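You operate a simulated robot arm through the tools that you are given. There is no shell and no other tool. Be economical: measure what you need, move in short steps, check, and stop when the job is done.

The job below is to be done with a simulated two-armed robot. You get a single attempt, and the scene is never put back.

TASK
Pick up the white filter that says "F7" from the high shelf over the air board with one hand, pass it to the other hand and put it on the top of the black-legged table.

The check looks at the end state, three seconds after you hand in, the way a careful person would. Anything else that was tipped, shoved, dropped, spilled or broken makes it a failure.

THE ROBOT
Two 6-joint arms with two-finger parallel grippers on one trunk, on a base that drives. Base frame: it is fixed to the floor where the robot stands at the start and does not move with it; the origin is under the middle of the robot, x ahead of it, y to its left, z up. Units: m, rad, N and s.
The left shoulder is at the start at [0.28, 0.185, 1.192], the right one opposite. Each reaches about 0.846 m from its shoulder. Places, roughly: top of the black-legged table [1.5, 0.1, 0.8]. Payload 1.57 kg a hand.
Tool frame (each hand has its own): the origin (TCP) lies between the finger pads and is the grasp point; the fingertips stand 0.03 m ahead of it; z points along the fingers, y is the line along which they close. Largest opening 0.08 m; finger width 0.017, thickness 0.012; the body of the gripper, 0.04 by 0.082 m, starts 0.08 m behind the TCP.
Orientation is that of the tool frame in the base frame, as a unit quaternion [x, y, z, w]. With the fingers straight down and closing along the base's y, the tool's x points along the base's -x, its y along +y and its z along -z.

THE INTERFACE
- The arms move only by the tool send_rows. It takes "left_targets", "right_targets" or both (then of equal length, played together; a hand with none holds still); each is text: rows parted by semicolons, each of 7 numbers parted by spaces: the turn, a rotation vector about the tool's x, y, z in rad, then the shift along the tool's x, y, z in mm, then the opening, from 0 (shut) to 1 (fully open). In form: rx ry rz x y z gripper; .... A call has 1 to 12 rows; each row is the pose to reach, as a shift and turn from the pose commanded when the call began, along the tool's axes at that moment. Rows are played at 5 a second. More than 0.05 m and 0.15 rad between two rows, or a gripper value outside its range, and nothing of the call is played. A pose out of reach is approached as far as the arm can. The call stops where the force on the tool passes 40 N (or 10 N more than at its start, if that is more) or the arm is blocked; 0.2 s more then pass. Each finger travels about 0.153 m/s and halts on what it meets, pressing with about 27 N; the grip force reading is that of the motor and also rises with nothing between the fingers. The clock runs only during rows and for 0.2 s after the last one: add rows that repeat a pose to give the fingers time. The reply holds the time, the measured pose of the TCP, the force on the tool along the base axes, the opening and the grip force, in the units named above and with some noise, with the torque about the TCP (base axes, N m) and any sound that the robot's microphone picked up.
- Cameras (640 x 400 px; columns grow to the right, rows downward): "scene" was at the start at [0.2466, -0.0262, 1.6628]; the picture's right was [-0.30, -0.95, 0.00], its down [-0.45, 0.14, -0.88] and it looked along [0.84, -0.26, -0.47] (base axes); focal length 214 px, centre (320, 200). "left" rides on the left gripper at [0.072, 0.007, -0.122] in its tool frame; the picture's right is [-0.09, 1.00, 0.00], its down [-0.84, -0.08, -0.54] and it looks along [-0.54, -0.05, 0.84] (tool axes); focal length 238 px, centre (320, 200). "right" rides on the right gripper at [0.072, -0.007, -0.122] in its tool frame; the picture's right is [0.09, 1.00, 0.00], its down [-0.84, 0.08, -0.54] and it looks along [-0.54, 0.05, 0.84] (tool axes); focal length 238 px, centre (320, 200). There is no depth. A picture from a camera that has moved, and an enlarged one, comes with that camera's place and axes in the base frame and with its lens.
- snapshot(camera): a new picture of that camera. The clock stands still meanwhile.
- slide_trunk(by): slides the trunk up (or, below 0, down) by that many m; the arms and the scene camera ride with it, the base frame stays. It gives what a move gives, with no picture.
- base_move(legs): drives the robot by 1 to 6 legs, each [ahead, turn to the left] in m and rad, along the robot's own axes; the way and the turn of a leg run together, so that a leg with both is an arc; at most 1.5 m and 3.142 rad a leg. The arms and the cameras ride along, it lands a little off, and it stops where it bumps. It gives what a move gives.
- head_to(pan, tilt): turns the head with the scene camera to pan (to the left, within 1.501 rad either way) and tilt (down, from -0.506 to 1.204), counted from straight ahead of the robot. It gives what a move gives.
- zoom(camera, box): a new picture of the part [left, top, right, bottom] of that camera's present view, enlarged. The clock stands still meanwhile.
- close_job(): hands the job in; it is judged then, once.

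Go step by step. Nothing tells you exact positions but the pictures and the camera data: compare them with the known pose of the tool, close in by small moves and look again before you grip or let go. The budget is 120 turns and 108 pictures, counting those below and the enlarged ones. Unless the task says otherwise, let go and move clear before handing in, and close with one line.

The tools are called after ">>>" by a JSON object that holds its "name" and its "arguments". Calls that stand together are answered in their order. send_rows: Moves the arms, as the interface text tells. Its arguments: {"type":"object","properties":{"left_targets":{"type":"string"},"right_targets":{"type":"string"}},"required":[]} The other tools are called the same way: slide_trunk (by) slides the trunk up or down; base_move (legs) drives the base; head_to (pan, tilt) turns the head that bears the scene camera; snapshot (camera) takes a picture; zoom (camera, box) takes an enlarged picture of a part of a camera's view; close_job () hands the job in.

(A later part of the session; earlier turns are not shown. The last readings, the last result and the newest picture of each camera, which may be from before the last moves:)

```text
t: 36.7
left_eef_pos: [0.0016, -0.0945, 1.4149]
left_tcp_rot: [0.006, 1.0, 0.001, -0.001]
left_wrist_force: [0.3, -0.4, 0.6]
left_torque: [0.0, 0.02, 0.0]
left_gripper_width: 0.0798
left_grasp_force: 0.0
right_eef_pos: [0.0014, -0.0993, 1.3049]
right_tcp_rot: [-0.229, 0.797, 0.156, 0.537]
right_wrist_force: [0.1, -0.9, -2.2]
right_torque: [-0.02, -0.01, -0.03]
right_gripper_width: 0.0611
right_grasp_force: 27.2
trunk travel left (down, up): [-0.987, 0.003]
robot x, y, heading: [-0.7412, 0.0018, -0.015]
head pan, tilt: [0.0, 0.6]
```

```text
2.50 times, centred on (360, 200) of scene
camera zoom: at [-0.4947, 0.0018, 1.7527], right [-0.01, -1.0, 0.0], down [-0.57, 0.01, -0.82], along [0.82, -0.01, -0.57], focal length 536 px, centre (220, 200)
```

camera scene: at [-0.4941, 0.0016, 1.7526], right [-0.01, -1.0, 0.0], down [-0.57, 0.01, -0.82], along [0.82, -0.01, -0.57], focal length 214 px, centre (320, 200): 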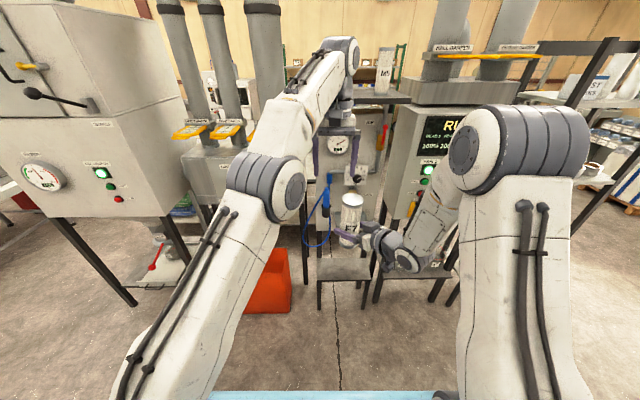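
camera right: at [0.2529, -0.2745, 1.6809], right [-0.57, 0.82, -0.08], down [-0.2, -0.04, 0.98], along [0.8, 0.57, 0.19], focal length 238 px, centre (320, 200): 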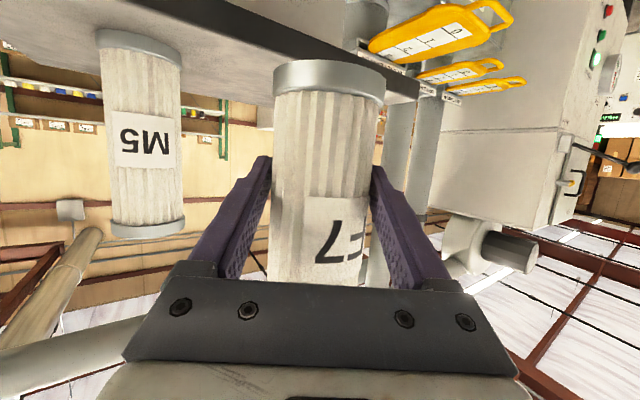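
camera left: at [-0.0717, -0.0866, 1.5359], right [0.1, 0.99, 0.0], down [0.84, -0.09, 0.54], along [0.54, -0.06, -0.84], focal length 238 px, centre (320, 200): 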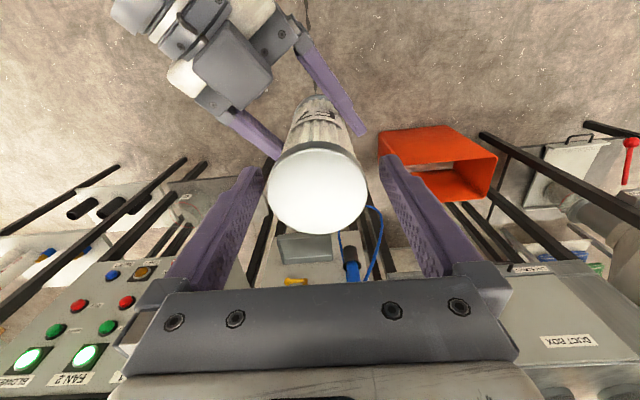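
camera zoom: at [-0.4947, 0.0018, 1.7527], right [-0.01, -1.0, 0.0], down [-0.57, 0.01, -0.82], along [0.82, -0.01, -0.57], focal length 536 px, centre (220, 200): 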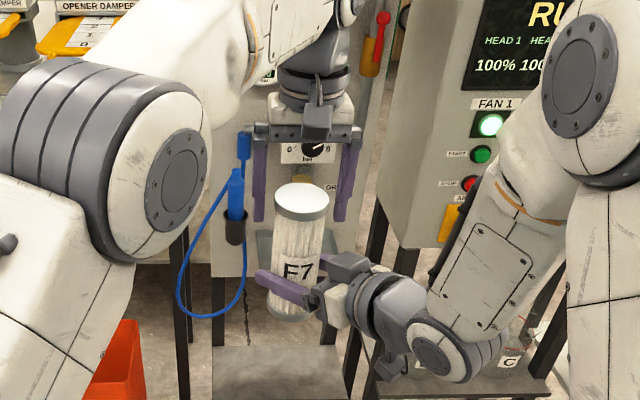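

Centred. Descend 30 mm more and close the left hand.

>>> {"name": "send_rows", "arguments": {"left_targets": "0 0 0 0 -2 15 1; 0 0 0 0 -3 31 1; 0 0 0 0 -3 31 1; 0 0 0 0 -3 31 0.85; 0 0 0 0 -3 31 0.7; 0 0 0 0 -3 31 0.4; 0 0 0 0 -3 31 0.3; 0 0 0 0 -3 31 0.3"}}

>>> {"name": "snapshot", "arguments": {"camera": "left"}}

>>> {"name": "zoom", "arguments": {"camera": "scene", "box": [280, 120, 440, 280]}}

```text
t: 38.5
left_eef_pos: [-0.0018, -0.0968, 1.3816]
left_tcp_rot: [0.006, 1.0, 0.0, -0.001]
left_wrist_force: [1.3, 1.2, 0.2]
left_torque: [0.61, 0.09, 0.01]
left_gripper_width: 0.0616
left_grasp_force: 26.9
right_eef_pos: [0.0027, -0.0992, 1.3042]
right_tcp_rot: [-0.228, 0.797, 0.155, 0.538]
right_wrist_force: [0.0, -1.6, -1.8]
right_torque: [-0.51, -0.1, 0.0]
right_gripper_width: 0.0611
right_grasp_force: 26.8
trunk travel left (down, up): [-0.987, 0.003]
robot x, y, heading: [-0.7413, 0.0026, -0.017]
head pan, tilt: [0.0, 0.6]
```

```text
73 pictures are left
camera left: at [-0.073, -0.0887, 1.5045], right [0.1, 0.99, 0.0], down [0.84, -0.09, 0.54], along [0.54, -0.06, -0.84], focal length 238 px, centre (320, 200)
```

left: 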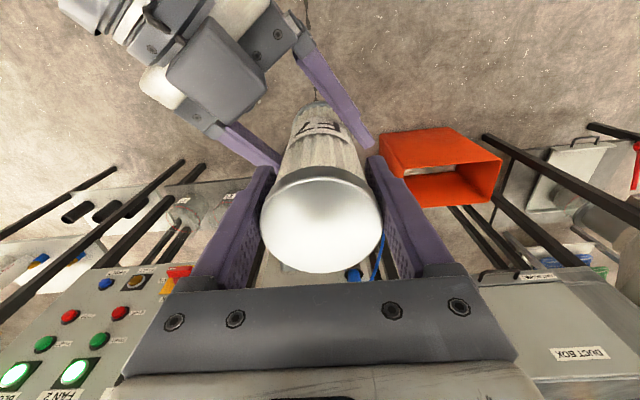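

```text
2.50 times, centred on (360, 200) of scene
camera zoom: at [-0.4948, 0.0018, 1.7527], right [-0.01, -1.0, 0.0], down [-0.57, 0.01, -0.82], along [0.82, -0.01, -0.57], focal length 536 px, centre (220, 200)
```

zoom: 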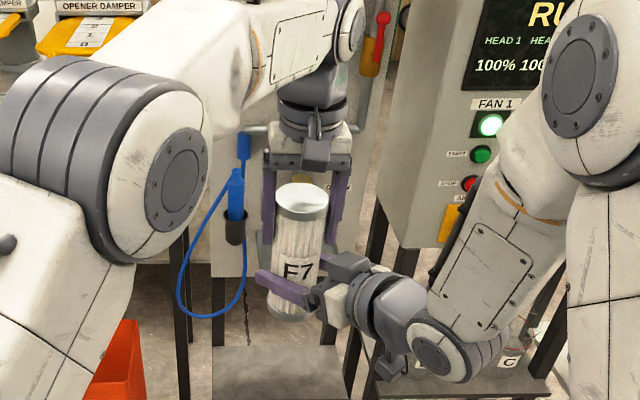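

Both hands hold it. Now the right hand opens and withdraws straight back.

>>> {"name": "send_rows", "arguments": {"right_targets": "0 0 0 0 0 0 0.6; 0 0 0 0 0 0 1; 0 0 0 0 0 0 1; 0 0 0 9 0 -23 1; 0 0 0 23 0 -58 1; 0 0 0 38 0 -95 1; 0 0 0 55 0 -135 1; 0 0 0 55 0 -135 1"}}

>>> {"name": "snapshot", "arguments": {"camera": "left"}}

>>> {"name": "snapshot", "arguments": {"camera": "scene"}}

```text
t: 40.3
left_eef_pos: [-0.0023, -0.096, 1.3826]
left_tcp_rot: [0.005, 1.0, 0.0, 0.0]
left_wrist_force: [0.2, -0.5, 0.6]
left_torque: [0.01, 0.01, 0.04]
left_gripper_width: 0.0616
left_grasp_force: 27.0
right_eef_pos: [-0.0785, -0.2045, 1.2998]
right_tcp_rot: [-0.23, 0.797, 0.157, 0.537]
right_wrist_force: [-0.1, -1.2, 0.3]
right_torque: [0.01, 0.03, 0.0]
right_gripper_width: 0.08
right_grasp_force: 0.1
right hand out of reach, approached as far as the arm can: row 5, 6, 7, 8
trunk travel left (down, up): [-0.987, 0.003]
robot x, y, heading: [-0.7434, 0.0016, -0.012]
head pan, tilt: [0.0, 0.6]
```

```text
71 pictures are left
camera left: at [-0.0731, -0.0888, 1.5046], right [0.1, 0.99, 0.0], down [0.84, -0.09, 0.54], along [0.54, -0.06, -0.84], focal length 238 px, centre (320, 200)
```

left: 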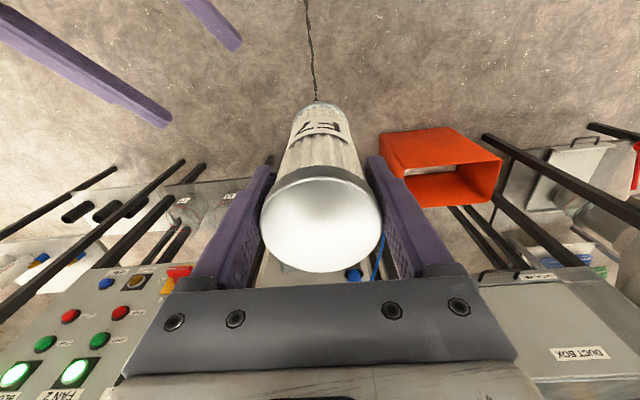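

```text
70 pictures are left
camera scene: at [-0.495, 0.0017, 1.7527], right [-0.01, -1.0, 0.0], down [-0.56, 0.01, -0.83], along [0.82, -0.01, -0.56], focal length 214 px, centre (320, 200)
```

scene: 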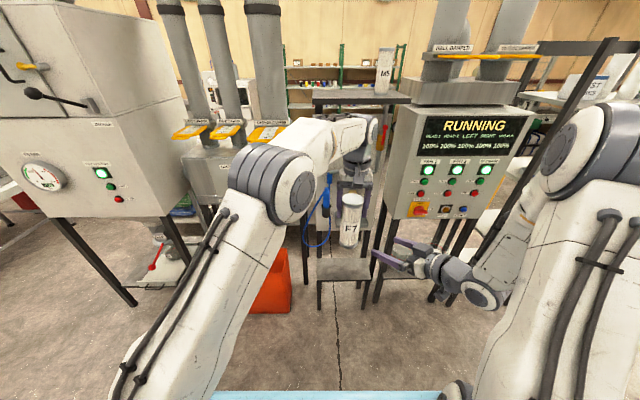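

Handover succeeded: the left hand alone holds the filter. Now I tuck the right arm, then the left, for a compact drive.

>>> {"name": "send_rows", "arguments": {"right_targets": "0 0.119 0 26 -4 -17 1; 0 0.238 0 52 -8 -33 1; 0 0.357 0 78 -13 -50 1; 0 0.476 0 104 -17 -66 1; 0 0.595 0 130 -21 -83 1; 0 0.714 0 157 -25 -100 1; 0 0.833 0 183 -29 -116 1; 0 0.952 0 209 -34 -133 1; 0 1.071 0 235 -38 -149 1; 0 1.19 0 261 -42 -166 1"}}

>>> {"name": "send_rows", "arguments": {"left_targets": "0 0 0 26 10 3 0.3; 0 0 0 52 20 6 0.3; 0 0 0 78 30 9 0.3; 0 0 0 104 40 12 0.3; 0 0 0 130 50 15 0.3; 0 0 0 156 60 18 0.3; 0 0 0 182 70 21 0.3; 0 0 0 208 80 24 0.3; 0 0 0 234 90 27 0.3; 0 0 0 258 100 30 0.3"}}

>>> {"name": "head_to", "arguments": {"pan": -1.0, "tilt": 0.5}}

>>> {"name": "snapshot", "arguments": {"camera": "scene"}}

>>> {"name": "snapshot", "arguments": {"camera": "left"}}

```text
t: 42.5
left_eef_pos: [-0.001, -0.0971, 1.3832]
left_tcp_rot: [0.005, 1.0, 0.0, -0.002]
left_wrist_force: [-0.1, 0.4, 0.9]
left_torque: [0.0, 0.02, 0.0]
left_gripper_width: 0.0613
left_grasp_force: 27.3
right_eef_pos: [-0.2688, -0.371, 1.1194]
right_tcp_rot: [-0.276, 0.961, 0.002, 0.006]
right_wrist_force: [-0.3, 0.6, 0.8]
right_torque: [0.0, -0.02, 0.0]
right_gripper_width: 0.0799
right_grasp_force: 0.1
right hand out of reach, approached as far as the arm can: row 10
trunk travel left (down, up): [-0.987, 0.003]
robot x, y, heading: [-0.7411, 0.0012, -0.011]
head pan, tilt: [0.0, 0.6]
```

```text
t: 44.7
left_eef_pos: [-0.259, 0.0054, 1.3526]
left_tcp_rot: [0.006, 1.0, 0.0, -0.001]
left_wrist_force: [-0.1, 0.3, 0.4]
left_torque: [0.0, 0.04, -0.01]
left_gripper_width: 0.0613
left_grasp_force: 26.8
right_eef_pos: [-0.2708, -0.371, 1.1189]
right_tcp_rot: [-0.276, 0.961, 0.001, 0.005]
right_wrist_force: [1.0, -0.2, 0.1]
right_torque: [0.01, 0.01, 0.04]
right_gripper_width: 0.0799
right_grasp_force: 0.0
trunk travel left (down, up): [-0.987, 0.003]
robot x, y, heading: [-0.7442, 0.0042, -0.01]
head pan, tilt: [0.0, 0.6]
```

```text
t: 46.0
left_eef_pos: [-0.2584, 0.0049, 1.3535]
left_tcp_rot: [0.007, 1.0, 0.0, -0.001]
left_wrist_force: [0.3, 0.2, 0.0]
left_torque: [-0.02, 0.03, 0.0]
left_gripper_width: 0.0613
left_grasp_force: 26.7
right_eef_pos: [-0.2698, -0.3716, 1.1191]
right_tcp_rot: [-0.276, 0.961, 0.001, 0.005]
right_wrist_force: [0.0, 0.6, 0.2]
right_torque: [0.03, -0.01, -0.03]
right_gripper_width: 0.08
right_grasp_force: 0.1
trunk travel left (down, up): [-0.987, 0.003]
robot x, y, heading: [-0.7437, 0.0018, -0.012]
head pan, tilt: [-1.0, 0.499]
```

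```text
69 pictures are left
camera scene: at [-0.535, -0.0742, 1.7618], right [-0.85, -0.53, 0.0], down [-0.25, 0.41, -0.88], along [0.47, -0.74, -0.48], focal length 214 px, centre (320, 200)
```

scene: 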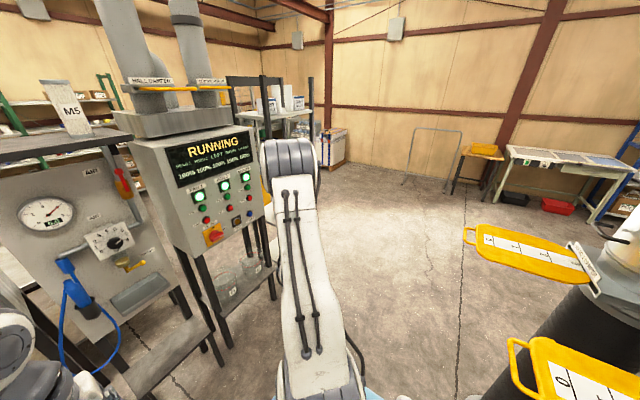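

```text
68 pictures are left
camera left: at [-0.3299, 0.0127, 1.4755], right [0.1, 0.99, 0.0], down [0.84, -0.09, 0.54], along [0.54, -0.06, -0.84], focal length 238 px, centre (320, 200)
```

left: 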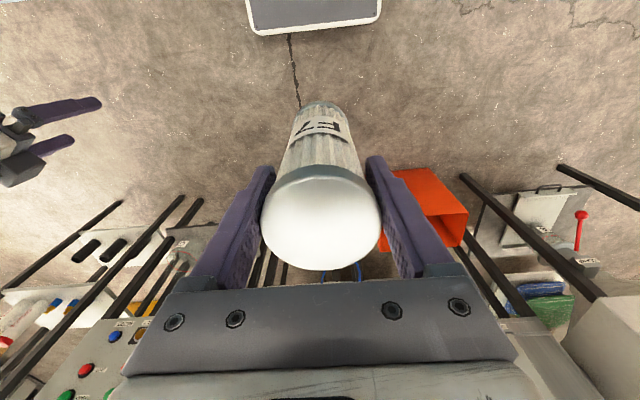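

The route goes right, between the panel and the damper pipes, around the shelf end. I check how far the elbows stick out before turning.

>>> {"name": "head_to", "arguments": {"pan": 0.3, "tilt": 0.7}}

>>> {"name": "snapshot", "arguments": {"camera": "scene"}}

>>> {"name": "head_to", "arguments": {"pan": -1.5, "tilt": 0.8}}

>>> {"name": "snapshot", "arguments": {"camera": "scene"}}

```text
t: 47.5
left_eef_pos: [-0.2589, 0.0035, 1.3525]
left_tcp_rot: [0.006, 1.0, 0.0, -0.001]
left_wrist_force: [-0.5, 0.0, 0.7]
left_torque: [0.01, 0.05, -0.01]
left_gripper_width: 0.0615
left_grasp_force: 27.0
right_eef_pos: [-0.2709, -0.3714, 1.1197]
right_tcp_rot: [-0.277, 0.961, 0.002, 0.005]
right_wrist_force: [0.1, -0.4, -0.1]
right_torque: [-0.03, 0.0, -0.01]
right_gripper_width: 0.0799
right_grasp_force: 0.0
trunk travel left (down, up): [-0.987, 0.003]
robot x, y, heading: [-0.743, 0.0026, -0.014]
head pan, tilt: [0.3, 0.7]
```

```text
67 pictures are left
camera scene: at [-0.5018, 0.027, 1.7441], right [0.28, -0.96, 0.0], down [-0.62, -0.18, -0.76], along [0.73, 0.22, -0.64], focal length 214 px, centre (320, 200)
```

scene: 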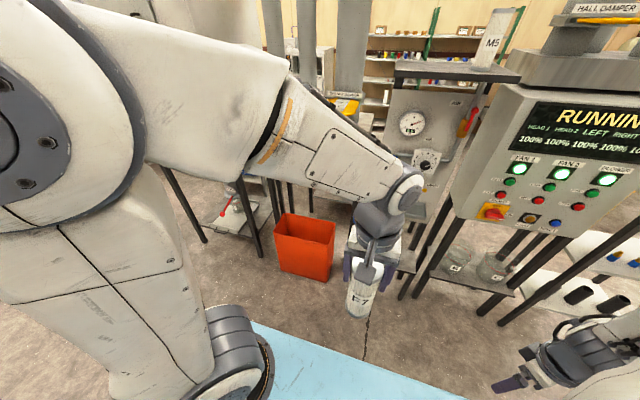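

```text
t: 49.3
left_eef_pos: [-0.2583, 0.0048, 1.3535]
left_tcp_rot: [0.006, 1.0, 0.0, -0.001]
left_wrist_force: [-0.2, 0.1, 0.4]
left_torque: [-0.02, 0.05, 0.02]
left_gripper_width: 0.0613
left_grasp_force: 26.6
right_eef_pos: [-0.2698, -0.3713, 1.1193]
right_tcp_rot: [-0.277, 0.961, 0.001, 0.004]
right_wrist_force: [-0.2, -1.0, 0.6]
right_torque: [-0.03, -0.01, 0.02]
right_gripper_width: 0.0803
right_grasp_force: 0.0
trunk travel left (down, up): [-0.987, 0.003]
robot x, y, heading: [-0.7413, 0.0023, -0.018]
head pan, tilt: [-1.499, 0.799]
```

```text
66 pictures are left
camera scene: at [-0.5784, -0.0777, 1.7359], right [-1.0, -0.06, 0.0], down [-0.04, 0.72, -0.7], along [0.04, -0.7, -0.72], focal length 214 px, centre (320, 200)
```

scene: 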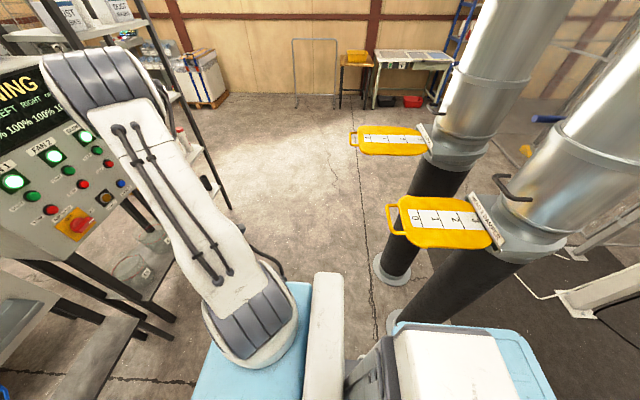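

The elbows reach about 0.75 m from the robot's centre, so I'll turn at x≈−0.38, clear of the shelf and damper handles. First I tuck the right hand inward, then drive and turn right.

>>> {"name": "send_rows", "arguments": {"right_targets": "0 0 0 -20 32 0 1; 0 0 0 -40 64 0 1; 0 0 0 -60 96 0 1; 0 0 0 -80 127 0 1"}}

>>> {"name": "base_move", "arguments": {"legs": [[0.36, 0], [0, -0.8]]}}

>>> {"name": "head_to", "arguments": {"pan": -1.0, "tilt": 0.6}}

>>> {"name": "snapshot", "arguments": {"camera": "scene"}}

```text
t: 50.3
left_eef_pos: [-0.2577, 0.0041, 1.3536]
left_tcp_rot: [0.006, 1.0, 0.0, 0.0]
left_wrist_force: [0.2, 0.1, -0.6]
left_torque: [-0.01, 0.03, 0.01]
left_gripper_width: 0.0614
left_grasp_force: 27.4
right_eef_pos: [-0.2293, -0.2327, 1.1169]
right_tcp_rot: [-0.277, 0.961, -0.005, -0.008]
right_wrist_force: [0.4, 0.2, -0.3]
right_torque: [-0.01, -0.01, -0.03]
right_gripper_width: 0.0801
right_grasp_force: 0.0
right hand out of reach, approached as far as the arm can: row 2, 3, 4
trunk travel left (down, up): [-0.987, 0.003]
robot x, y, heading: [-0.7441, 0.0023, -0.009]
head pan, tilt: [-1.499, 0.799]
```

```text
t: 54.7
left_eef_pos: [-0.056, -0.3541, 1.3529]
left_tcp_rot: [0.403, 0.915, 0.001, -0.001]
left_wrist_force: [-0.3, -1.2, -0.6]
left_torque: [0.04, 0.02, 0.01]
left_gripper_width: 0.0614
left_grasp_force: 26.7
right_eef_pos: [-0.2091, -0.5381, 1.1171]
right_tcp_rot: [0.129, 0.992, 0.0, -0.009]
right_wrist_force: [0.0, -0.3, 0.1]
right_torque: [-0.01, 0.01, 0.02]
right_gripper_width: 0.0801
right_grasp_force: 0.1
trunk travel left (down, up): [-0.987, 0.003]
robot x, y, heading: [-0.3895, 0.001, -0.832]
head pan, tilt: [-1.499, 0.799]
```

```text
t: 55.6
left_eef_pos: [-0.056, -0.3533, 1.3532]
left_tcp_rot: [0.402, 0.916, 0.0, -0.001]
left_wrist_force: [-0.2, 0.9, 0.4]
left_torque: [-0.02, -0.01, 0.0]
left_gripper_width: 0.0613
left_grasp_force: 26.9
right_eef_pos: [-0.2083, -0.5381, 1.1174]
right_tcp_rot: [0.13, 0.992, -0.001, -0.008]
right_wrist_force: [-0.2, 0.3, 0.9]
right_torque: [0.01, -0.03, -0.04]
right_gripper_width: 0.08
right_grasp_force: 0.1
trunk travel left (down, up): [-0.987, 0.003]
robot x, y, heading: [-0.3896, -0.0017, -0.83]
head pan, tilt: [-1.0, 0.6]
```

```text
65 pictures are left
camera scene: at [-0.3029, -0.2034, 1.7527], right [-0.97, 0.26, 0.0], down [0.15, 0.55, -0.82], along [-0.21, -0.8, -0.57], focal length 214 px, centre (320, 200)
```

scene: 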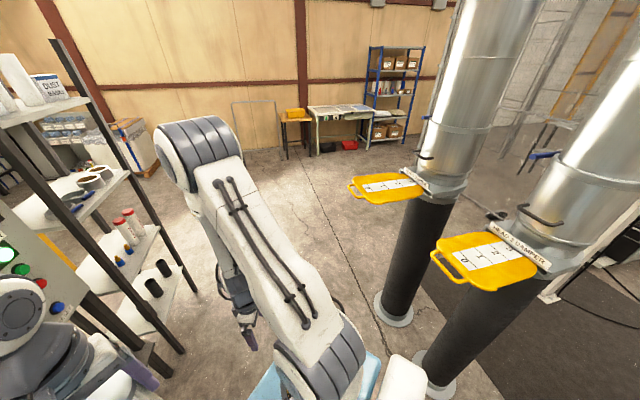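

Clear on both sides. I finish the turn to face −y and look ahead.

>>> {"name": "base_move", "arguments": {"legs": [[0, -0.72]]}}

>>> {"name": "head_to", "arguments": {"pan": 0.3, "tilt": 0.4}}

>>> {"name": "snapshot", "arguments": {"camera": "scene"}}

>>> {"name": "head_to", "arguments": {"pan": -0.7, "tilt": 0.6}}

>>> {"name": "snapshot", "arguments": {"camera": "scene"}}

```text
t: 57.9
left_eef_pos: [-0.3664, -0.4847, 1.3538]
left_tcp_rot: [0.696, 0.718, 0.001, -0.001]
left_wrist_force: [0.9, 0.5, -0.5]
left_torque: [0.0, 0.0, 0.01]
left_gripper_width: 0.0614
left_grasp_force: 26.9
right_eef_pos: [-0.6014, -0.5246, 1.1167]
right_tcp_rot: [0.465, 0.885, 0.002, -0.007]
right_wrist_force: [-0.3, -0.5, 0.4]
right_torque: [0.02, -0.01, -0.03]
right_gripper_width: 0.0799
right_grasp_force: 0.0
trunk travel left (down, up): [-0.987, 0.003]
robot x, y, heading: [-0.3887, 0.0018, -1.54]
head pan, tilt: [-1.0, 0.6]
```

```text
t: 59.4
left_eef_pos: [-0.3665, -0.4847, 1.3527]
left_tcp_rot: [0.696, 0.718, 0.0, 0.0]
left_wrist_force: [0.4, 1.0, -0.9]
left_torque: [0.05, -0.02, -0.03]
left_gripper_width: 0.0616
left_grasp_force: 27.6
right_eef_pos: [-0.6019, -0.5246, 1.1152]
right_tcp_rot: [0.465, 0.885, 0.001, -0.008]
right_wrist_force: [0.1, 0.3, 0.7]
right_torque: [0.02, 0.01, -0.02]
right_gripper_width: 0.0801
right_grasp_force: 0.1
trunk travel left (down, up): [-0.987, 0.003]
robot x, y, heading: [-0.3861, -0.0007, -1.536]
head pan, tilt: [0.3, 0.4]
```

```text
64 pictures are left
camera scene: at [-0.3535, -0.2474, 1.7709], right [-0.95, -0.32, 0.0], down [-0.13, 0.37, -0.92], along [0.3, -0.87, -0.39], focal length 214 px, centre (320, 200)
```

scene: 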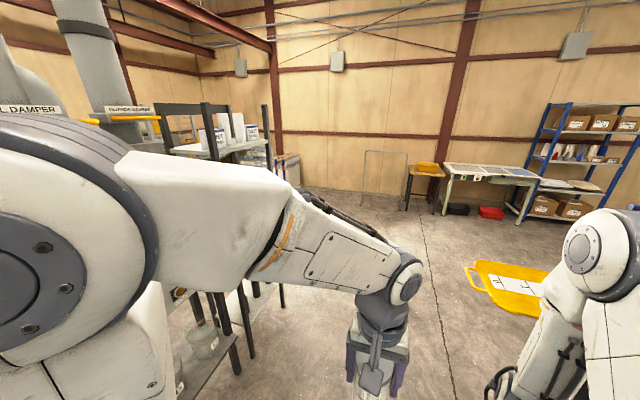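

```text
t: 60.6
left_eef_pos: [-0.3661, -0.4865, 1.3534]
left_tcp_rot: [0.696, 0.718, 0.001, -0.001]
left_wrist_force: [0.5, -0.5, 0.4]
left_torque: [0.0, 0.0, 0.03]
left_gripper_width: 0.0614
left_grasp_force: 27.1
right_eef_pos: [-0.6009, -0.5243, 1.116]
right_tcp_rot: [0.464, 0.886, 0.002, -0.007]
right_wrist_force: [-0.2, -0.6, 0.9]
right_torque: [-0.02, -0.01, 0.03]
right_gripper_width: 0.0801
right_grasp_force: 0.0
trunk travel left (down, up): [-0.987, 0.003]
robot x, y, heading: [-0.3842, 0.0012, -1.542]
head pan, tilt: [-0.7, 0.6]
```

```text
63 pictures are left
camera scene: at [-0.4383, -0.229, 1.7527], right [-0.78, 0.62, 0.0], down [0.35, 0.44, -0.83], along [-0.51, -0.65, -0.56], focal length 214 px, centre (320, 200)
```

scene: 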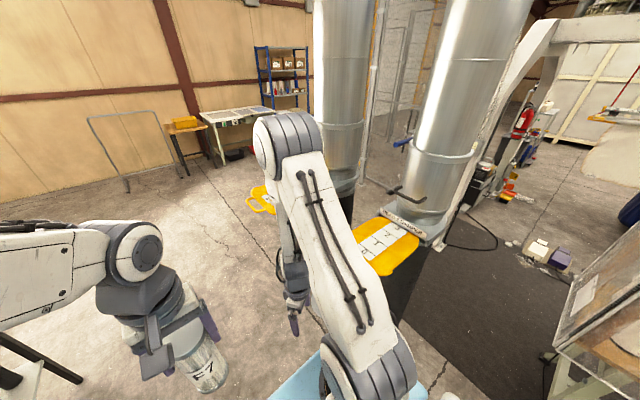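

Path ahead is open. I veer slightly left to keep the right hand clear of the damper handles, then drive along −y past the shelf end.

>>> {"name": "base_move", "arguments": {"legs": [[0, 0.2], [0.6, 0], [0, -0.2]]}}

>>> {"name": "snapshot", "arguments": {"camera": "scene"}}

```text
t: 65.5
left_eef_pos: [-0.2243, -1.0677, 1.3529]
left_tcp_rot: [0.694, 0.72, 0.001, -0.001]
left_wrist_force: [0.5, 0.7, 0.4]
left_torque: [0.03, -0.03, -0.04]
left_gripper_width: 0.0614
left_grasp_force: 27.3
right_eef_pos: [-0.4603, -1.107, 1.1172]
right_tcp_rot: [0.462, 0.887, 0.003, -0.008]
right_wrist_force: [-0.2, 0.2, -1.0]
right_torque: [-0.01, 0.03, -0.01]
right_gripper_width: 0.0799
right_grasp_force: 0.0
trunk travel left (down, up): [-0.987, 0.003]
robot x, y, heading: [-0.2471, -0.584, -1.539]
head pan, tilt: [-0.7, 0.6]
```

```text
62 pictures are left
camera scene: at [-0.2992, -0.8114, 1.7527], right [-0.79, 0.62, 0.0], down [0.35, 0.44, -0.82], along [-0.51, -0.65, -0.57], focal length 214 px, centre (320, 200)
```

scene: 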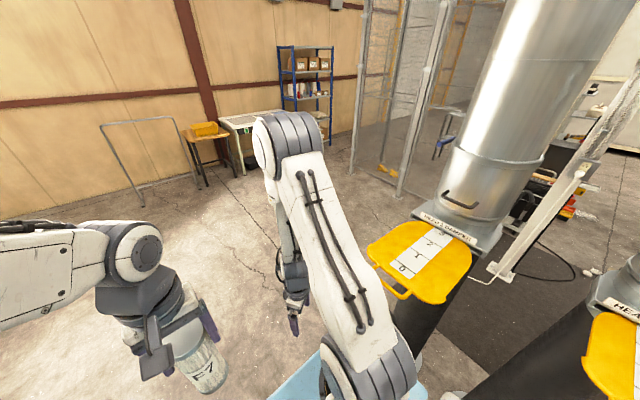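

>>> {"name": "base_move", "arguments": {"legs": [[1.2, 0], [0.75, 0]]}}

>>> {"name": "head_to", "arguments": {"pan": 1.2, "tilt": 0.4}}

>>> {"name": "snapshot", "arguments": {"camera": "scene"}}

>>> {"name": "head_to", "arguments": {"pan": 0.3, "tilt": 0.4}}

>>> {"name": "snapshot", "arguments": {"camera": "scene"}}

```text
t: 75.3
left_eef_pos: [-0.1516, -3.0328, 1.3542]
left_tcp_rot: [0.69, 0.724, 0.0, 0.0]
left_wrist_force: [-0.3, -0.1, -0.1]
left_torque: [0.05, -0.01, 0.02]
left_gripper_width: 0.0615
left_grasp_force: 26.9
right_eef_pos: [-0.387, -3.0753, 1.1153]
right_tcp_rot: [0.458, 0.889, 0.002, -0.009]
right_wrist_force: [0.1, -0.5, -0.4]
right_torque: [0.02, -0.02, -0.01]
right_gripper_width: 0.0799
right_grasp_force: 0.1
trunk travel left (down, up): [-0.987, 0.003]
robot x, y, heading: [-0.1813, -2.5484, -1.529]
head pan, tilt: [-0.7, 0.6]
```

```text
t: 77.2
left_eef_pos: [-0.1529, -3.0322, 1.354]
left_tcp_rot: [0.69, 0.724, 0.0, -0.001]
left_wrist_force: [0.7, 0.2, -0.7]
left_torque: [-0.01, 0.0, 0.03]
left_gripper_width: 0.0613
left_grasp_force: 26.9
right_eef_pos: [-0.3878, -3.0749, 1.1159]
right_tcp_rot: [0.459, 0.889, 0.002, -0.007]
right_wrist_force: [0.4, -0.3, 0.0]
right_torque: [-0.04, 0.0, 0.01]
right_gripper_width: 0.0802
right_grasp_force: 0.0
trunk travel left (down, up): [-0.987, 0.003]
robot x, y, heading: [-0.1817, -2.5463, -1.526]
head pan, tilt: [1.201, 0.4]
```

```text
61 pictures are left
camera scene: at [-0.0868, -2.7376, 1.771], right [-0.32, -0.95, 0.0], down [-0.37, 0.13, -0.92], along [0.87, -0.3, -0.39], focal length 214 px, centre (320, 200)
```

scene: 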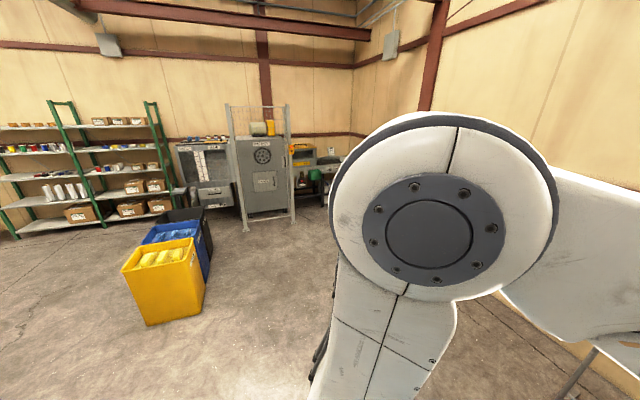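

```text
t: 78.4
left_eef_pos: [-0.1525, -3.0341, 1.3528]
left_tcp_rot: [0.69, 0.724, 0.001, 0.0]
left_wrist_force: [0.3, 0.1, 0.0]
left_torque: [0.01, -0.03, -0.01]
left_gripper_width: 0.0613
left_grasp_force: 26.8
right_eef_pos: [-0.3868, -3.0757, 1.1164]
right_tcp_rot: [0.458, 0.889, 0.002, -0.008]
right_wrist_force: [-0.5, -0.2, -0.5]
right_torque: [0.0, 0.0, -0.01]
right_gripper_width: 0.0804
right_grasp_force: 0.1
trunk travel left (down, up): [-0.987, 0.003]
robot x, y, heading: [-0.1797, -2.5474, -1.528]
head pan, tilt: [0.3, 0.4]
```

```text
60 pictures are left
camera scene: at [-0.1433, -2.795, 1.771], right [-0.94, -0.34, 0.0], down [-0.13, 0.37, -0.92], along [0.31, -0.87, -0.39], focal length 214 px, centre (320, 200)
```

scene: 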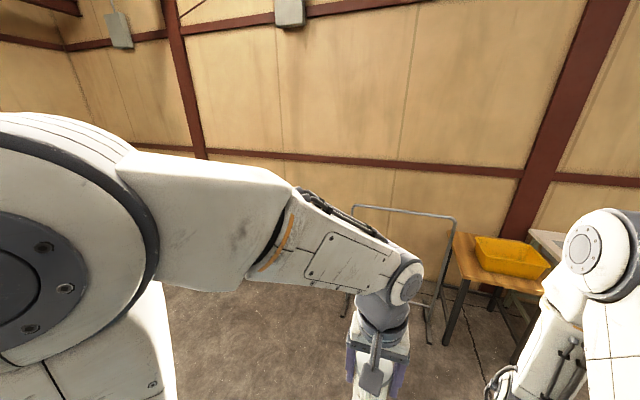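

I'm past the shelf end. I turn left to face +x and look toward the table area.

>>> {"name": "base_move", "arguments": {"legs": [[0, 1.53], [0.6, 0]]}}

>>> {"name": "head_to", "arguments": {"pan": 0.9, "tilt": 0.4}}

>>> {"name": "snapshot", "arguments": {"camera": "scene"}}

>>> {"name": "head_to", "arguments": {"pan": 0.2, "tilt": 0.4}}

>>> {"name": "snapshot", "arguments": {"camera": "scene"}}

```text
t: 85.5
left_eef_pos: [0.8839, -2.5292, 1.3533]
left_tcp_rot: [-0.009, 1.0, 0.001, -0.001]
left_wrist_force: [0.1, -0.7, 0.4]
left_torque: [-0.01, 0.03, 0.01]
left_gripper_width: 0.0614
left_grasp_force: 27.8
right_eef_pos: [0.9212, -2.7653, 1.1167]
right_tcp_rot: [-0.29, 0.957, -0.004, -0.007]
right_wrist_force: [-0.1, 0.6, -0.8]
right_torque: [-0.02, 0.01, -0.02]
right_gripper_width: 0.0799
right_grasp_force: 0.2
trunk travel left (down, up): [-0.987, 0.003]
robot x, y, heading: [0.3998, -2.5446, 0.014]
head pan, tilt: [0.3, 0.4]
```

```text
t: 86.5
left_eef_pos: [0.8841, -2.5291, 1.3535]
left_tcp_rot: [-0.009, 1.0, 0.0, -0.002]
left_wrist_force: [0.3, 0.0, 0.2]
left_torque: [0.0, 0.01, 0.04]
left_gripper_width: 0.0615
left_grasp_force: 27.2
right_eef_pos: [0.9209, -2.7646, 1.1168]
right_tcp_rot: [-0.29, 0.957, -0.005, -0.007]
right_wrist_force: [0.2, 0.1, 0.4]
right_torque: [-0.04, 0.06, 0.01]
right_gripper_width: 0.08
right_grasp_force: 0.0
trunk travel left (down, up): [-0.987, 0.003]
robot x, y, heading: [0.4006, -2.5438, 0.012]
head pan, tilt: [0.901, 0.4]
```

```text
59 pictures are left
camera scene: at [0.6159, -2.4662, 1.771], right [0.79, -0.61, 0.0], down [-0.24, -0.31, -0.92], along [0.56, 0.73, -0.39], focal length 214 px, centre (320, 200)
```

scene: 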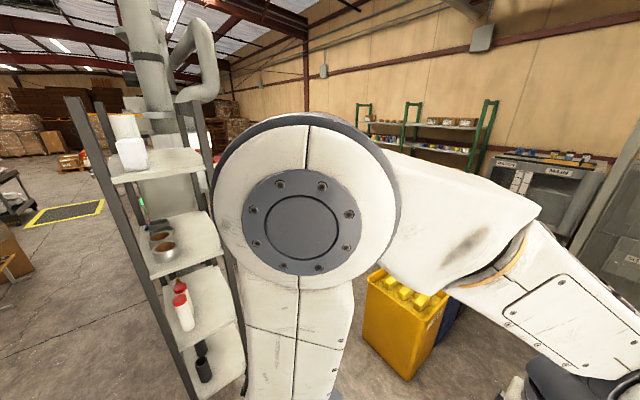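

```text
t: 87.5
left_eef_pos: [0.8842, -2.529, 1.3532]
left_tcp_rot: [-0.008, 1.0, 0.0, -0.002]
left_wrist_force: [-0.3, -1.0, 0.5]
left_torque: [0.0, 0.01, -0.03]
left_gripper_width: 0.0611
left_grasp_force: 27.4
right_eef_pos: [0.9206, -2.7648, 1.1169]
right_tcp_rot: [-0.289, 0.957, -0.004, -0.007]
right_wrist_force: [-0.3, 0.8, 0.2]
right_torque: [0.01, 0.0, -0.02]
right_gripper_width: 0.0799
right_grasp_force: 0.1
trunk travel left (down, up): [-0.987, 0.003]
robot x, y, heading: [0.3999, -2.5401, 0.015]
head pan, tilt: [0.201, 0.4]
```

```text
58 pictures are left
camera scene: at [0.6498, -2.5197, 1.771], right [0.21, -0.98, 0.0], down [-0.38, -0.08, -0.92], along [0.9, 0.2, -0.39], focal length 214 px, centre (320, 200)
```

scene: 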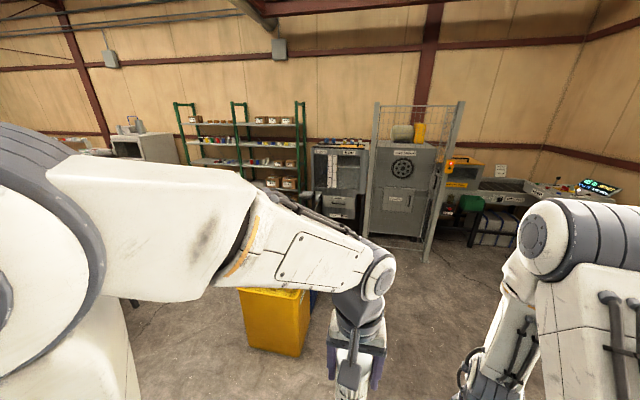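

I advance a little and turn left to see the table side.

>>> {"name": "base_move", "arguments": {"legs": [[0.5, 0], [0, 1.2]]}}

>>> {"name": "head_to", "arguments": {"pan": 0.15, "tilt": 0.35}}

>>> {"name": "snapshot", "arguments": {"camera": "scene"}}

```text
t: 93.5
left_eef_pos: [1.0454, -2.0753, 1.3526]
left_tcp_rot: [-0.579, 0.816, -0.001, 0.0]
left_wrist_force: [-0.2, 0.1, 0.4]
left_torque: [-0.03, 0.0, -0.01]
left_gripper_width: 0.0615
left_grasp_force: 26.9
right_eef_pos: [1.2792, -2.1239, 1.1172]
right_tcp_rot: [0.784, -0.62, 0.007, 0.004]
right_wrist_force: [-0.3, -0.1, 0.0]
right_torque: [-0.02, 0.0, 0.01]
right_gripper_width: 0.0799
right_grasp_force: 0.0
trunk travel left (down, up): [-0.987, 0.003]
robot x, y, heading: [0.8907, -2.5371, 1.228]
head pan, tilt: [0.201, 0.4]
```

```text
t: 94.1
left_eef_pos: [1.0451, -2.0749, 1.3533]
left_tcp_rot: [-0.578, 0.816, 0.0, 0.0]
left_wrist_force: [1.1, -0.3, -0.7]
left_torque: [0.02, 0.02, 0.0]
left_gripper_width: 0.0613
left_grasp_force: 26.5
right_eef_pos: [1.2801, -2.1239, 1.1164]
right_tcp_rot: [0.785, -0.619, 0.007, 0.004]
right_wrist_force: [-0.5, -0.1, 0.0]
right_torque: [0.03, 0.01, 0.01]
right_gripper_width: 0.0802
right_grasp_force: 0.1
trunk travel left (down, up): [-0.987, 0.003]
robot x, y, heading: [0.8913, -2.5341, 1.23]
head pan, tilt: [0.15, 0.351]
```

```text
57 pictures are left
camera scene: at [0.961, -2.2915, 1.7755], right [0.98, -0.19, 0.0], down [-0.06, -0.34, -0.94], along [0.18, 0.92, -0.34], focal length 214 px, centre (320, 200)
```

scene: 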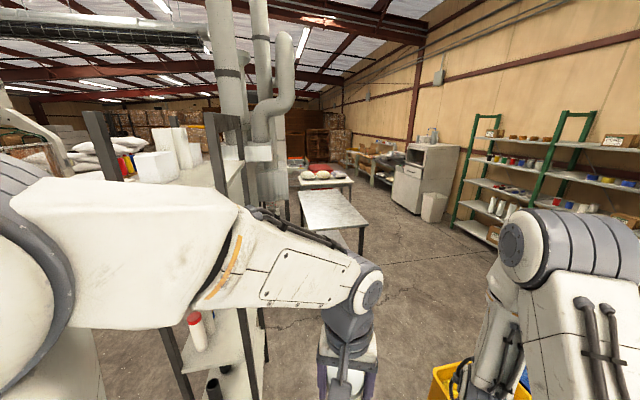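

I see the empty grey-topped table with black legs ahead, and a second one with items behind it. Zooming to measure it.

>>> {"name": "zoom", "arguments": {"camera": "scene", "box": [250, 140, 410, 260]}}

```text
3.33 times, centred on (330, 200) of scene
camera zoom: at [0.961, -2.2915, 1.7755], right [0.98, -0.19, 0.0], down [-0.06, -0.34, -0.94], along [0.18, 0.92, -0.34], focal length 715 px, centre (287, 200)
```

zoom: 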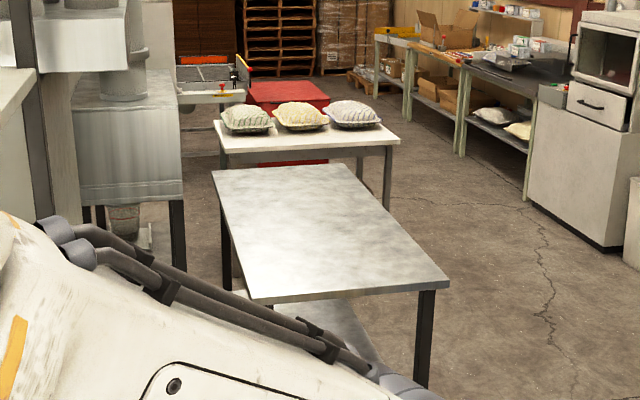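

The table top spans x≈1.2–1.83, y≈−0.46–0.74, z 0.8, and it's empty. To pass between shelf and yellow bin, I extend the left hand forward and across, which brings its elbow in.

>>> {"name": "send_rows", "arguments": {"left_targets": "0 0 0 -37 -15 -5 0.3; 0 0 0 -73 -31 -10 0.3; 0 0 0 -110 -46 -15 0.3; 0 0 0 -146 -62 -20 0.3; 0 0 0 -183 -77 -25 0.3; 0 0 0 -219 -93 -30 0.3; 0 0 0 -256 -108 -35 0.3; 0 0 0 -256 -108 -35 0.3"}}

>>> {"name": "head_to", "arguments": {"pan": 0.35, "tilt": 0.6}}

>>> {"name": "snapshot", "arguments": {"camera": "scene"}}

>>> {"name": "head_to", "arguments": {"pan": -0.5, "tilt": 0.8}}

>>> {"name": "snapshot", "arguments": {"camera": "scene"}}

```text
t: 95.9
left_eef_pos: [1.2322, -1.8707, 1.3875]
left_tcp_rot: [-0.579, 0.815, 0.0, -0.002]
left_wrist_force: [0.3, 0.2, -0.5]
left_torque: [-0.06, 0.01, -0.01]
left_gripper_width: 0.0614
left_grasp_force: 27.4
right_eef_pos: [1.2797, -2.1236, 1.1173]
right_tcp_rot: [0.785, -0.619, 0.009, 0.004]
right_wrist_force: [-0.3, -0.6, -0.5]
right_torque: [0.03, 0.03, 0.01]
right_gripper_width: 0.0799
right_grasp_force: 0.1
trunk travel left (down, up): [-0.987, 0.003]
robot x, y, heading: [0.8915, -2.536, 1.228]
head pan, tilt: [0.15, 0.351]
```

```text
t: 96.7
left_eef_pos: [1.2327, -1.8719, 1.3876]
left_tcp_rot: [-0.579, 0.815, -0.001, -0.001]
left_wrist_force: [0.2, 0.3, 1.0]
left_torque: [-0.02, 0.02, 0.0]
left_gripper_width: 0.0615
left_grasp_force: 26.9
right_eef_pos: [1.2795, -2.1238, 1.1168]
right_tcp_rot: [0.785, -0.62, 0.008, 0.004]
right_wrist_force: [-0.4, 0.2, 0.6]
right_torque: [-0.03, -0.02, -0.02]
right_gripper_width: 0.0798
right_grasp_force: 0.1
trunk travel left (down, up): [-0.987, 0.003]
robot x, y, heading: [0.8909, -2.5317, 1.232]
head pan, tilt: [0.351, 0.6]
```

```text
55 pictures are left
camera scene: at [0.9426, -2.2945, 1.7528], right [1.0, 0.01, 0.0], down [0.01, -0.56, -0.83], along [-0.01, 0.83, -0.56], focal length 214 px, centre (320, 200)
```

scene: 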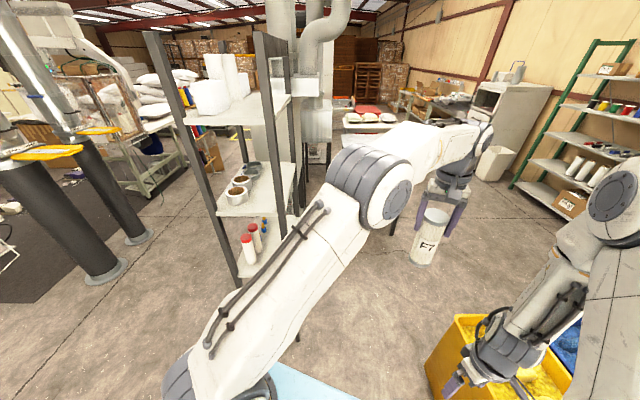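

```text
t: 97.8
left_eef_pos: [1.2323, -1.8707, 1.3879]
left_tcp_rot: [-0.578, 0.816, 0.0, -0.002]
left_wrist_force: [0.3, -0.5, 0.3]
left_torque: [0.0, 0.02, -0.03]
left_gripper_width: 0.0613
left_grasp_force: 26.5
right_eef_pos: [1.28, -2.1231, 1.1151]
right_tcp_rot: [0.785, -0.62, 0.007, 0.003]
right_wrist_force: [0.3, 0.0, -0.3]
right_torque: [0.04, -0.01, -0.02]
right_gripper_width: 0.0802
right_grasp_force: 0.1
trunk travel left (down, up): [-0.987, 0.003]
robot x, y, heading: [0.89, -2.5351, 1.233]
head pan, tilt: [-0.499, 0.799]
```

```text
54 pictures are left
camera scene: at [1.0035, -2.3289, 1.7359], right [0.67, -0.74, 0.0], down [-0.53, -0.48, -0.7], along [0.52, 0.47, -0.72], focal length 214 px, centre (320, 200)
```

scene: 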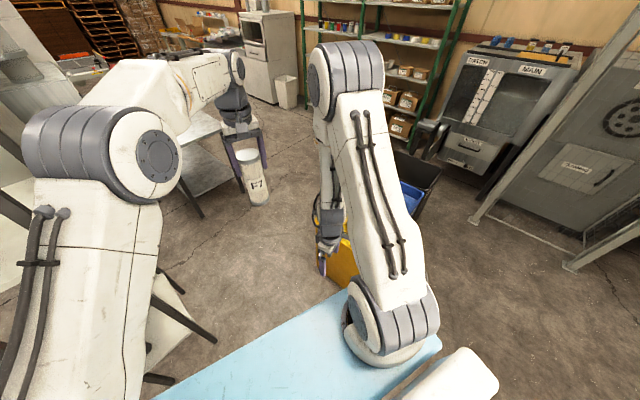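

The left elbow is in now. I check the base footprint by looking straight down on both sides before threading the gap (~0.8 m wide).

>>> {"name": "head_to", "arguments": {"pan": 1.5, "tilt": 1.2}}

>>> {"name": "snapshot", "arguments": {"camera": "scene"}}

>>> {"name": "head_to", "arguments": {"pan": 0, "tilt": 1.2}}

>>> {"name": "snapshot", "arguments": {"camera": "scene"}}

>>> {"name": "snapshot", "arguments": {"camera": "right"}}

```text
t: 99.8
left_eef_pos: [1.2311, -1.8709, 1.3878]
left_tcp_rot: [-0.579, 0.816, -0.001, -0.001]
left_wrist_force: [0.8, 0.0, 0.0]
left_torque: [-0.01, 0.0, 0.03]
left_gripper_width: 0.0615
left_grasp_force: 26.6
right_eef_pos: [1.2797, -2.1236, 1.1173]
right_tcp_rot: [0.785, -0.619, 0.008, 0.004]
right_wrist_force: [0.1, 0.9, -0.2]
right_torque: [0.02, 0.0, 0.01]
right_gripper_width: 0.08
right_grasp_force: 0.1
trunk travel left (down, up): [-0.987, 0.003]
robot x, y, heading: [0.8915, -2.5335, 1.229]
head pan, tilt: [1.499, 1.201]
```

```text
53 pictures are left
camera scene: at [0.8923, -2.3605, 1.7081], right [0.4, 0.92, 0.0], down [0.85, -0.37, -0.36], along [-0.33, 0.14, -0.93], focal length 214 px, centre (320, 200)
```

scene: 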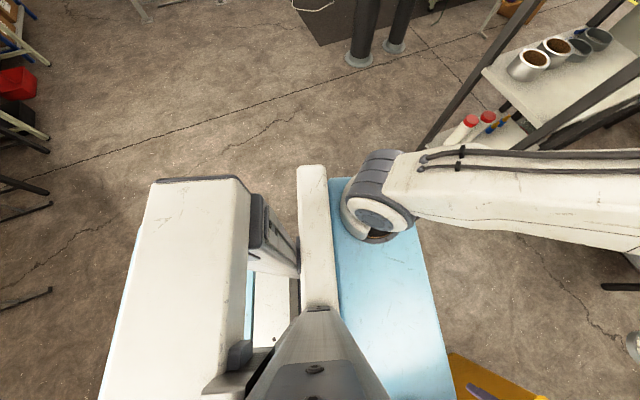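

```text
t: 101.3
left_eef_pos: [1.2323, -1.8725, 1.3879]
left_tcp_rot: [-0.579, 0.816, 0.0, -0.001]
left_wrist_force: [0.3, 0.3, 0.6]
left_torque: [-0.02, 0.03, 0.01]
left_gripper_width: 0.0613
left_grasp_force: 26.4
right_eef_pos: [1.2801, -2.1247, 1.1166]
right_tcp_rot: [0.785, -0.62, 0.007, 0.003]
right_wrist_force: [0.3, 1.6, -0.2]
right_torque: [0.0, 0.0, -0.01]
right_gripper_width: 0.08
right_grasp_force: 0.1
trunk travel left (down, up): [-0.987, 0.003]
robot x, y, heading: [0.8911, -2.5359, 1.235]
head pan, tilt: [0.0, 1.201]
```

```text
52 pictures are left
camera scene: at [0.9621, -2.3302, 1.7081], right [0.94, -0.33, 0.0], down [-0.31, -0.88, -0.36], along [0.12, 0.34, -0.93], focal length 214 px, centre (320, 200)
```

scene: 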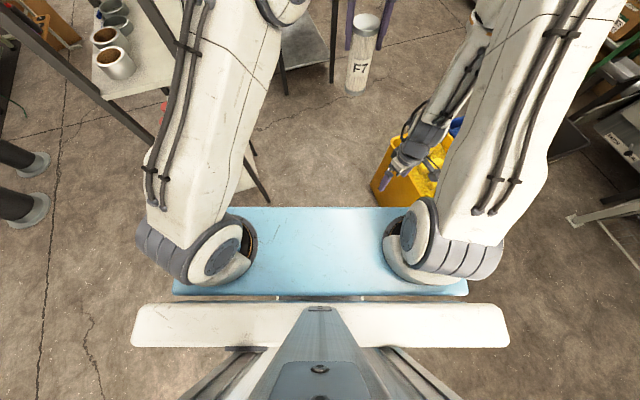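

```text
51 pictures are left
camera right: at [1.302, -2.1912, 1.2396], right [-0.95, -0.32, 0.0], down [-0.27, 0.8, 0.53], along [-0.17, 0.5, -0.85], focal length 238 px, centre (320, 200)
```

right: 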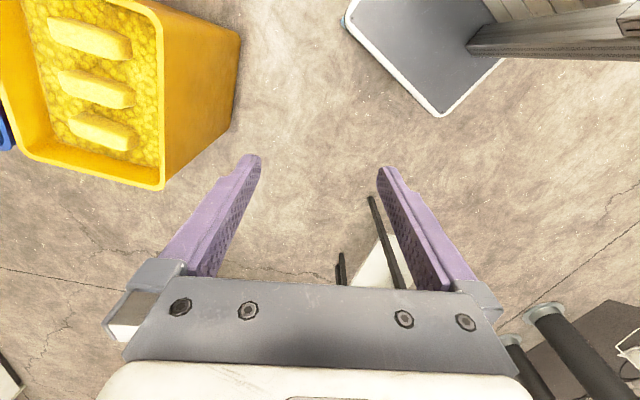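

Base half-width is ~0.26, torso ~0.33; the gap works with a slight bias to the right. Drive forward through it.

>>> {"name": "base_move", "arguments": {"legs": [[0, -0.05], [0.55, 0]]}}

>>> {"name": "head_to", "arguments": {"pan": 0.5, "tilt": 0.7}}

>>> {"name": "snapshot", "arguments": {"camera": "scene"}}

>>> {"name": "snapshot", "arguments": {"camera": "right"}}

```text
t: 105.0
left_eef_pos: [1.4723, -1.3707, 1.3862]
left_tcp_rot: [-0.56, 0.828, -0.001, -0.002]
left_wrist_force: [0.9, 0.3, 0.4]
left_torque: [-0.01, -0.03, 0.0]
left_gripper_width: 0.0612
left_grasp_force: 27.2
right_eef_pos: [1.5074, -1.625, 1.1159]
right_tcp_rot: [0.771, -0.637, 0.008, 0.004]
right_wrist_force: [-0.7, -0.3, 0.0]
right_torque: [0.0, 0.01, 0.0]
right_gripper_width: 0.08
right_grasp_force: 0.1
trunk travel left (down, up): [-0.987, 0.003]
robot x, y, heading: [1.104, -2.0202, 1.181]
head pan, tilt: [0.0, 1.201]
```

```text
t: 105.9
left_eef_pos: [1.4729, -1.3727, 1.3879]
left_tcp_rot: [-0.561, 0.828, -0.001, -0.001]
left_wrist_force: [-0.3, -0.5, 0.6]
left_torque: [0.01, 0.04, 0.03]
left_gripper_width: 0.0616
left_grasp_force: 27.6
right_eef_pos: [1.5076, -1.6254, 1.1158]
right_tcp_rot: [0.77, -0.638, 0.007, 0.004]
right_wrist_force: [0.2, 0.5, 0.1]
right_torque: [0.01, -0.05, -0.03]
right_gripper_width: 0.08
right_grasp_force: 0.0
trunk travel left (down, up): [-0.987, 0.003]
robot x, y, heading: [1.0977, -2.0202, 1.188]
head pan, tilt: [0.499, 0.7]
```

```text
50 pictures are left
camera scene: at [1.1511, -1.7851, 1.744], right [0.99, 0.11, 0.0], down [0.07, -0.64, -0.76], along [-0.09, 0.76, -0.64], focal length 214 px, centre (320, 200)
```

scene: 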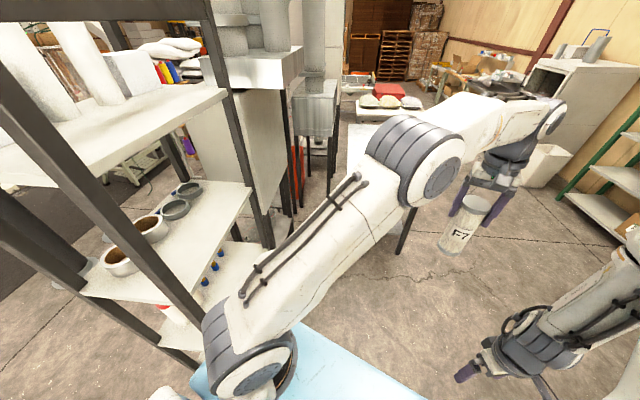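

```text
49 pictures are left
camera right: at [1.5276, -1.6941, 1.2396], right [-0.96, -0.28, 0.0], down [-0.24, 0.82, 0.53], along [-0.14, 0.51, -0.85], focal length 238 px, centre (320, 200)
```

right: 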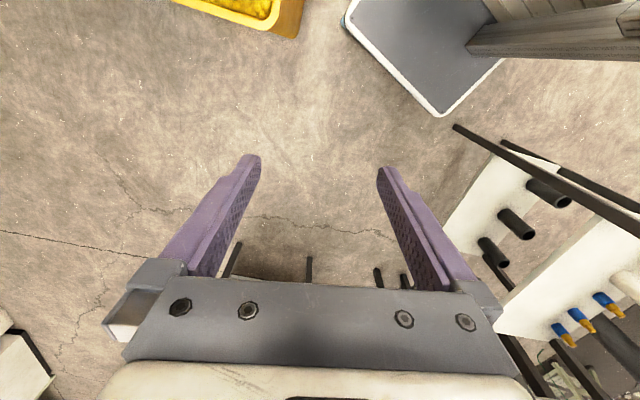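

Margins: about 7 cm to the bin at base level, 8 cm to the shelf. Small heading trim to balance, then continue.

>>> {"name": "base_move", "arguments": {"legs": [[0, 0.025], [0.35, 0]]}}

>>> {"name": "snapshot", "arguments": {"camera": "scene"}}

>>> {"name": "head_to", "arguments": {"pan": -1.4, "tilt": 1.1}}

>>> {"name": "snapshot", "arguments": {"camera": "scene"}}

```text
t: 108.5
left_eef_pos: [1.584, -1.039, 1.3883]
left_tcp_rot: [-0.568, 0.823, 0.0, 0.0]
left_wrist_force: [-0.1, 0.6, 0.1]
left_torque: [0.01, 0.02, 0.04]
left_gripper_width: 0.0614
left_grasp_force: 27.2
right_eef_pos: [1.625, -1.291, 1.1158]
right_tcp_rot: [0.776, -0.631, 0.006, 0.003]
right_wrist_force: [0.5, -0.1, -0.5]
right_torque: [-0.04, -0.03, 0.0]
right_gripper_width: 0.08
right_grasp_force: 0.0
trunk travel left (down, up): [-0.987, 0.003]
robot x, y, heading: [1.2238, -1.6918, 1.199]
head pan, tilt: [0.499, 0.7]
```

```text
48 pictures are left
camera scene: at [1.2705, -1.4579, 1.744], right [0.99, 0.13, 0.0], down [0.09, -0.64, -0.76], along [-0.1, 0.76, -0.64], focal length 214 px, centre (320, 200)
```

scene: 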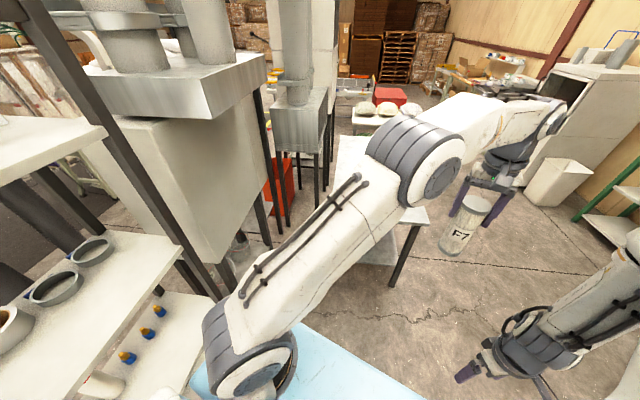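

```text
t: 110.4
left_eef_pos: [1.5836, -1.0382, 1.3871]
left_tcp_rot: [-0.568, 0.823, 0.0, -0.001]
left_wrist_force: [-0.2, -0.2, 0.4]
left_torque: [-0.02, -0.03, 0.03]
left_gripper_width: 0.0613
left_grasp_force: 27.4
right_eef_pos: [1.6248, -1.2917, 1.1156]
right_tcp_rot: [0.777, -0.63, 0.008, 0.004]
right_wrist_force: [-0.6, -0.1, 0.1]
right_torque: [0.04, 0.02, 0.0]
right_gripper_width: 0.0799
right_grasp_force: 0.0
trunk travel left (down, up): [-0.987, 0.003]
robot x, y, heading: [1.2228, -1.6965, 1.203]
head pan, tilt: [-1.4, 1.1]
```

```text
47 pictures are left
camera scene: at [1.3437, -1.5544, 1.7141], right [-0.19, -0.98, 0.0], down [-0.87, 0.17, -0.45], along [0.45, -0.09, -0.89], focal length 214 px, centre (320, 200)
```

scene: 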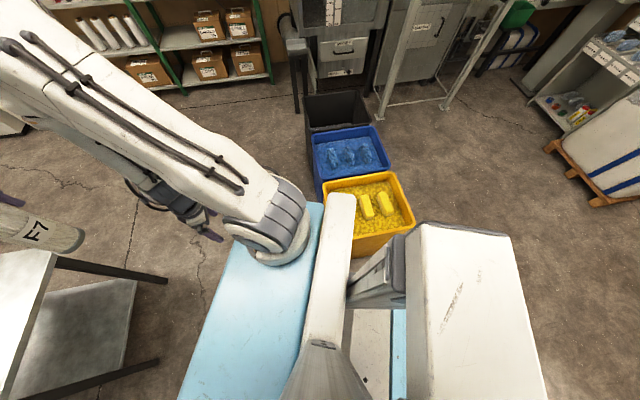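

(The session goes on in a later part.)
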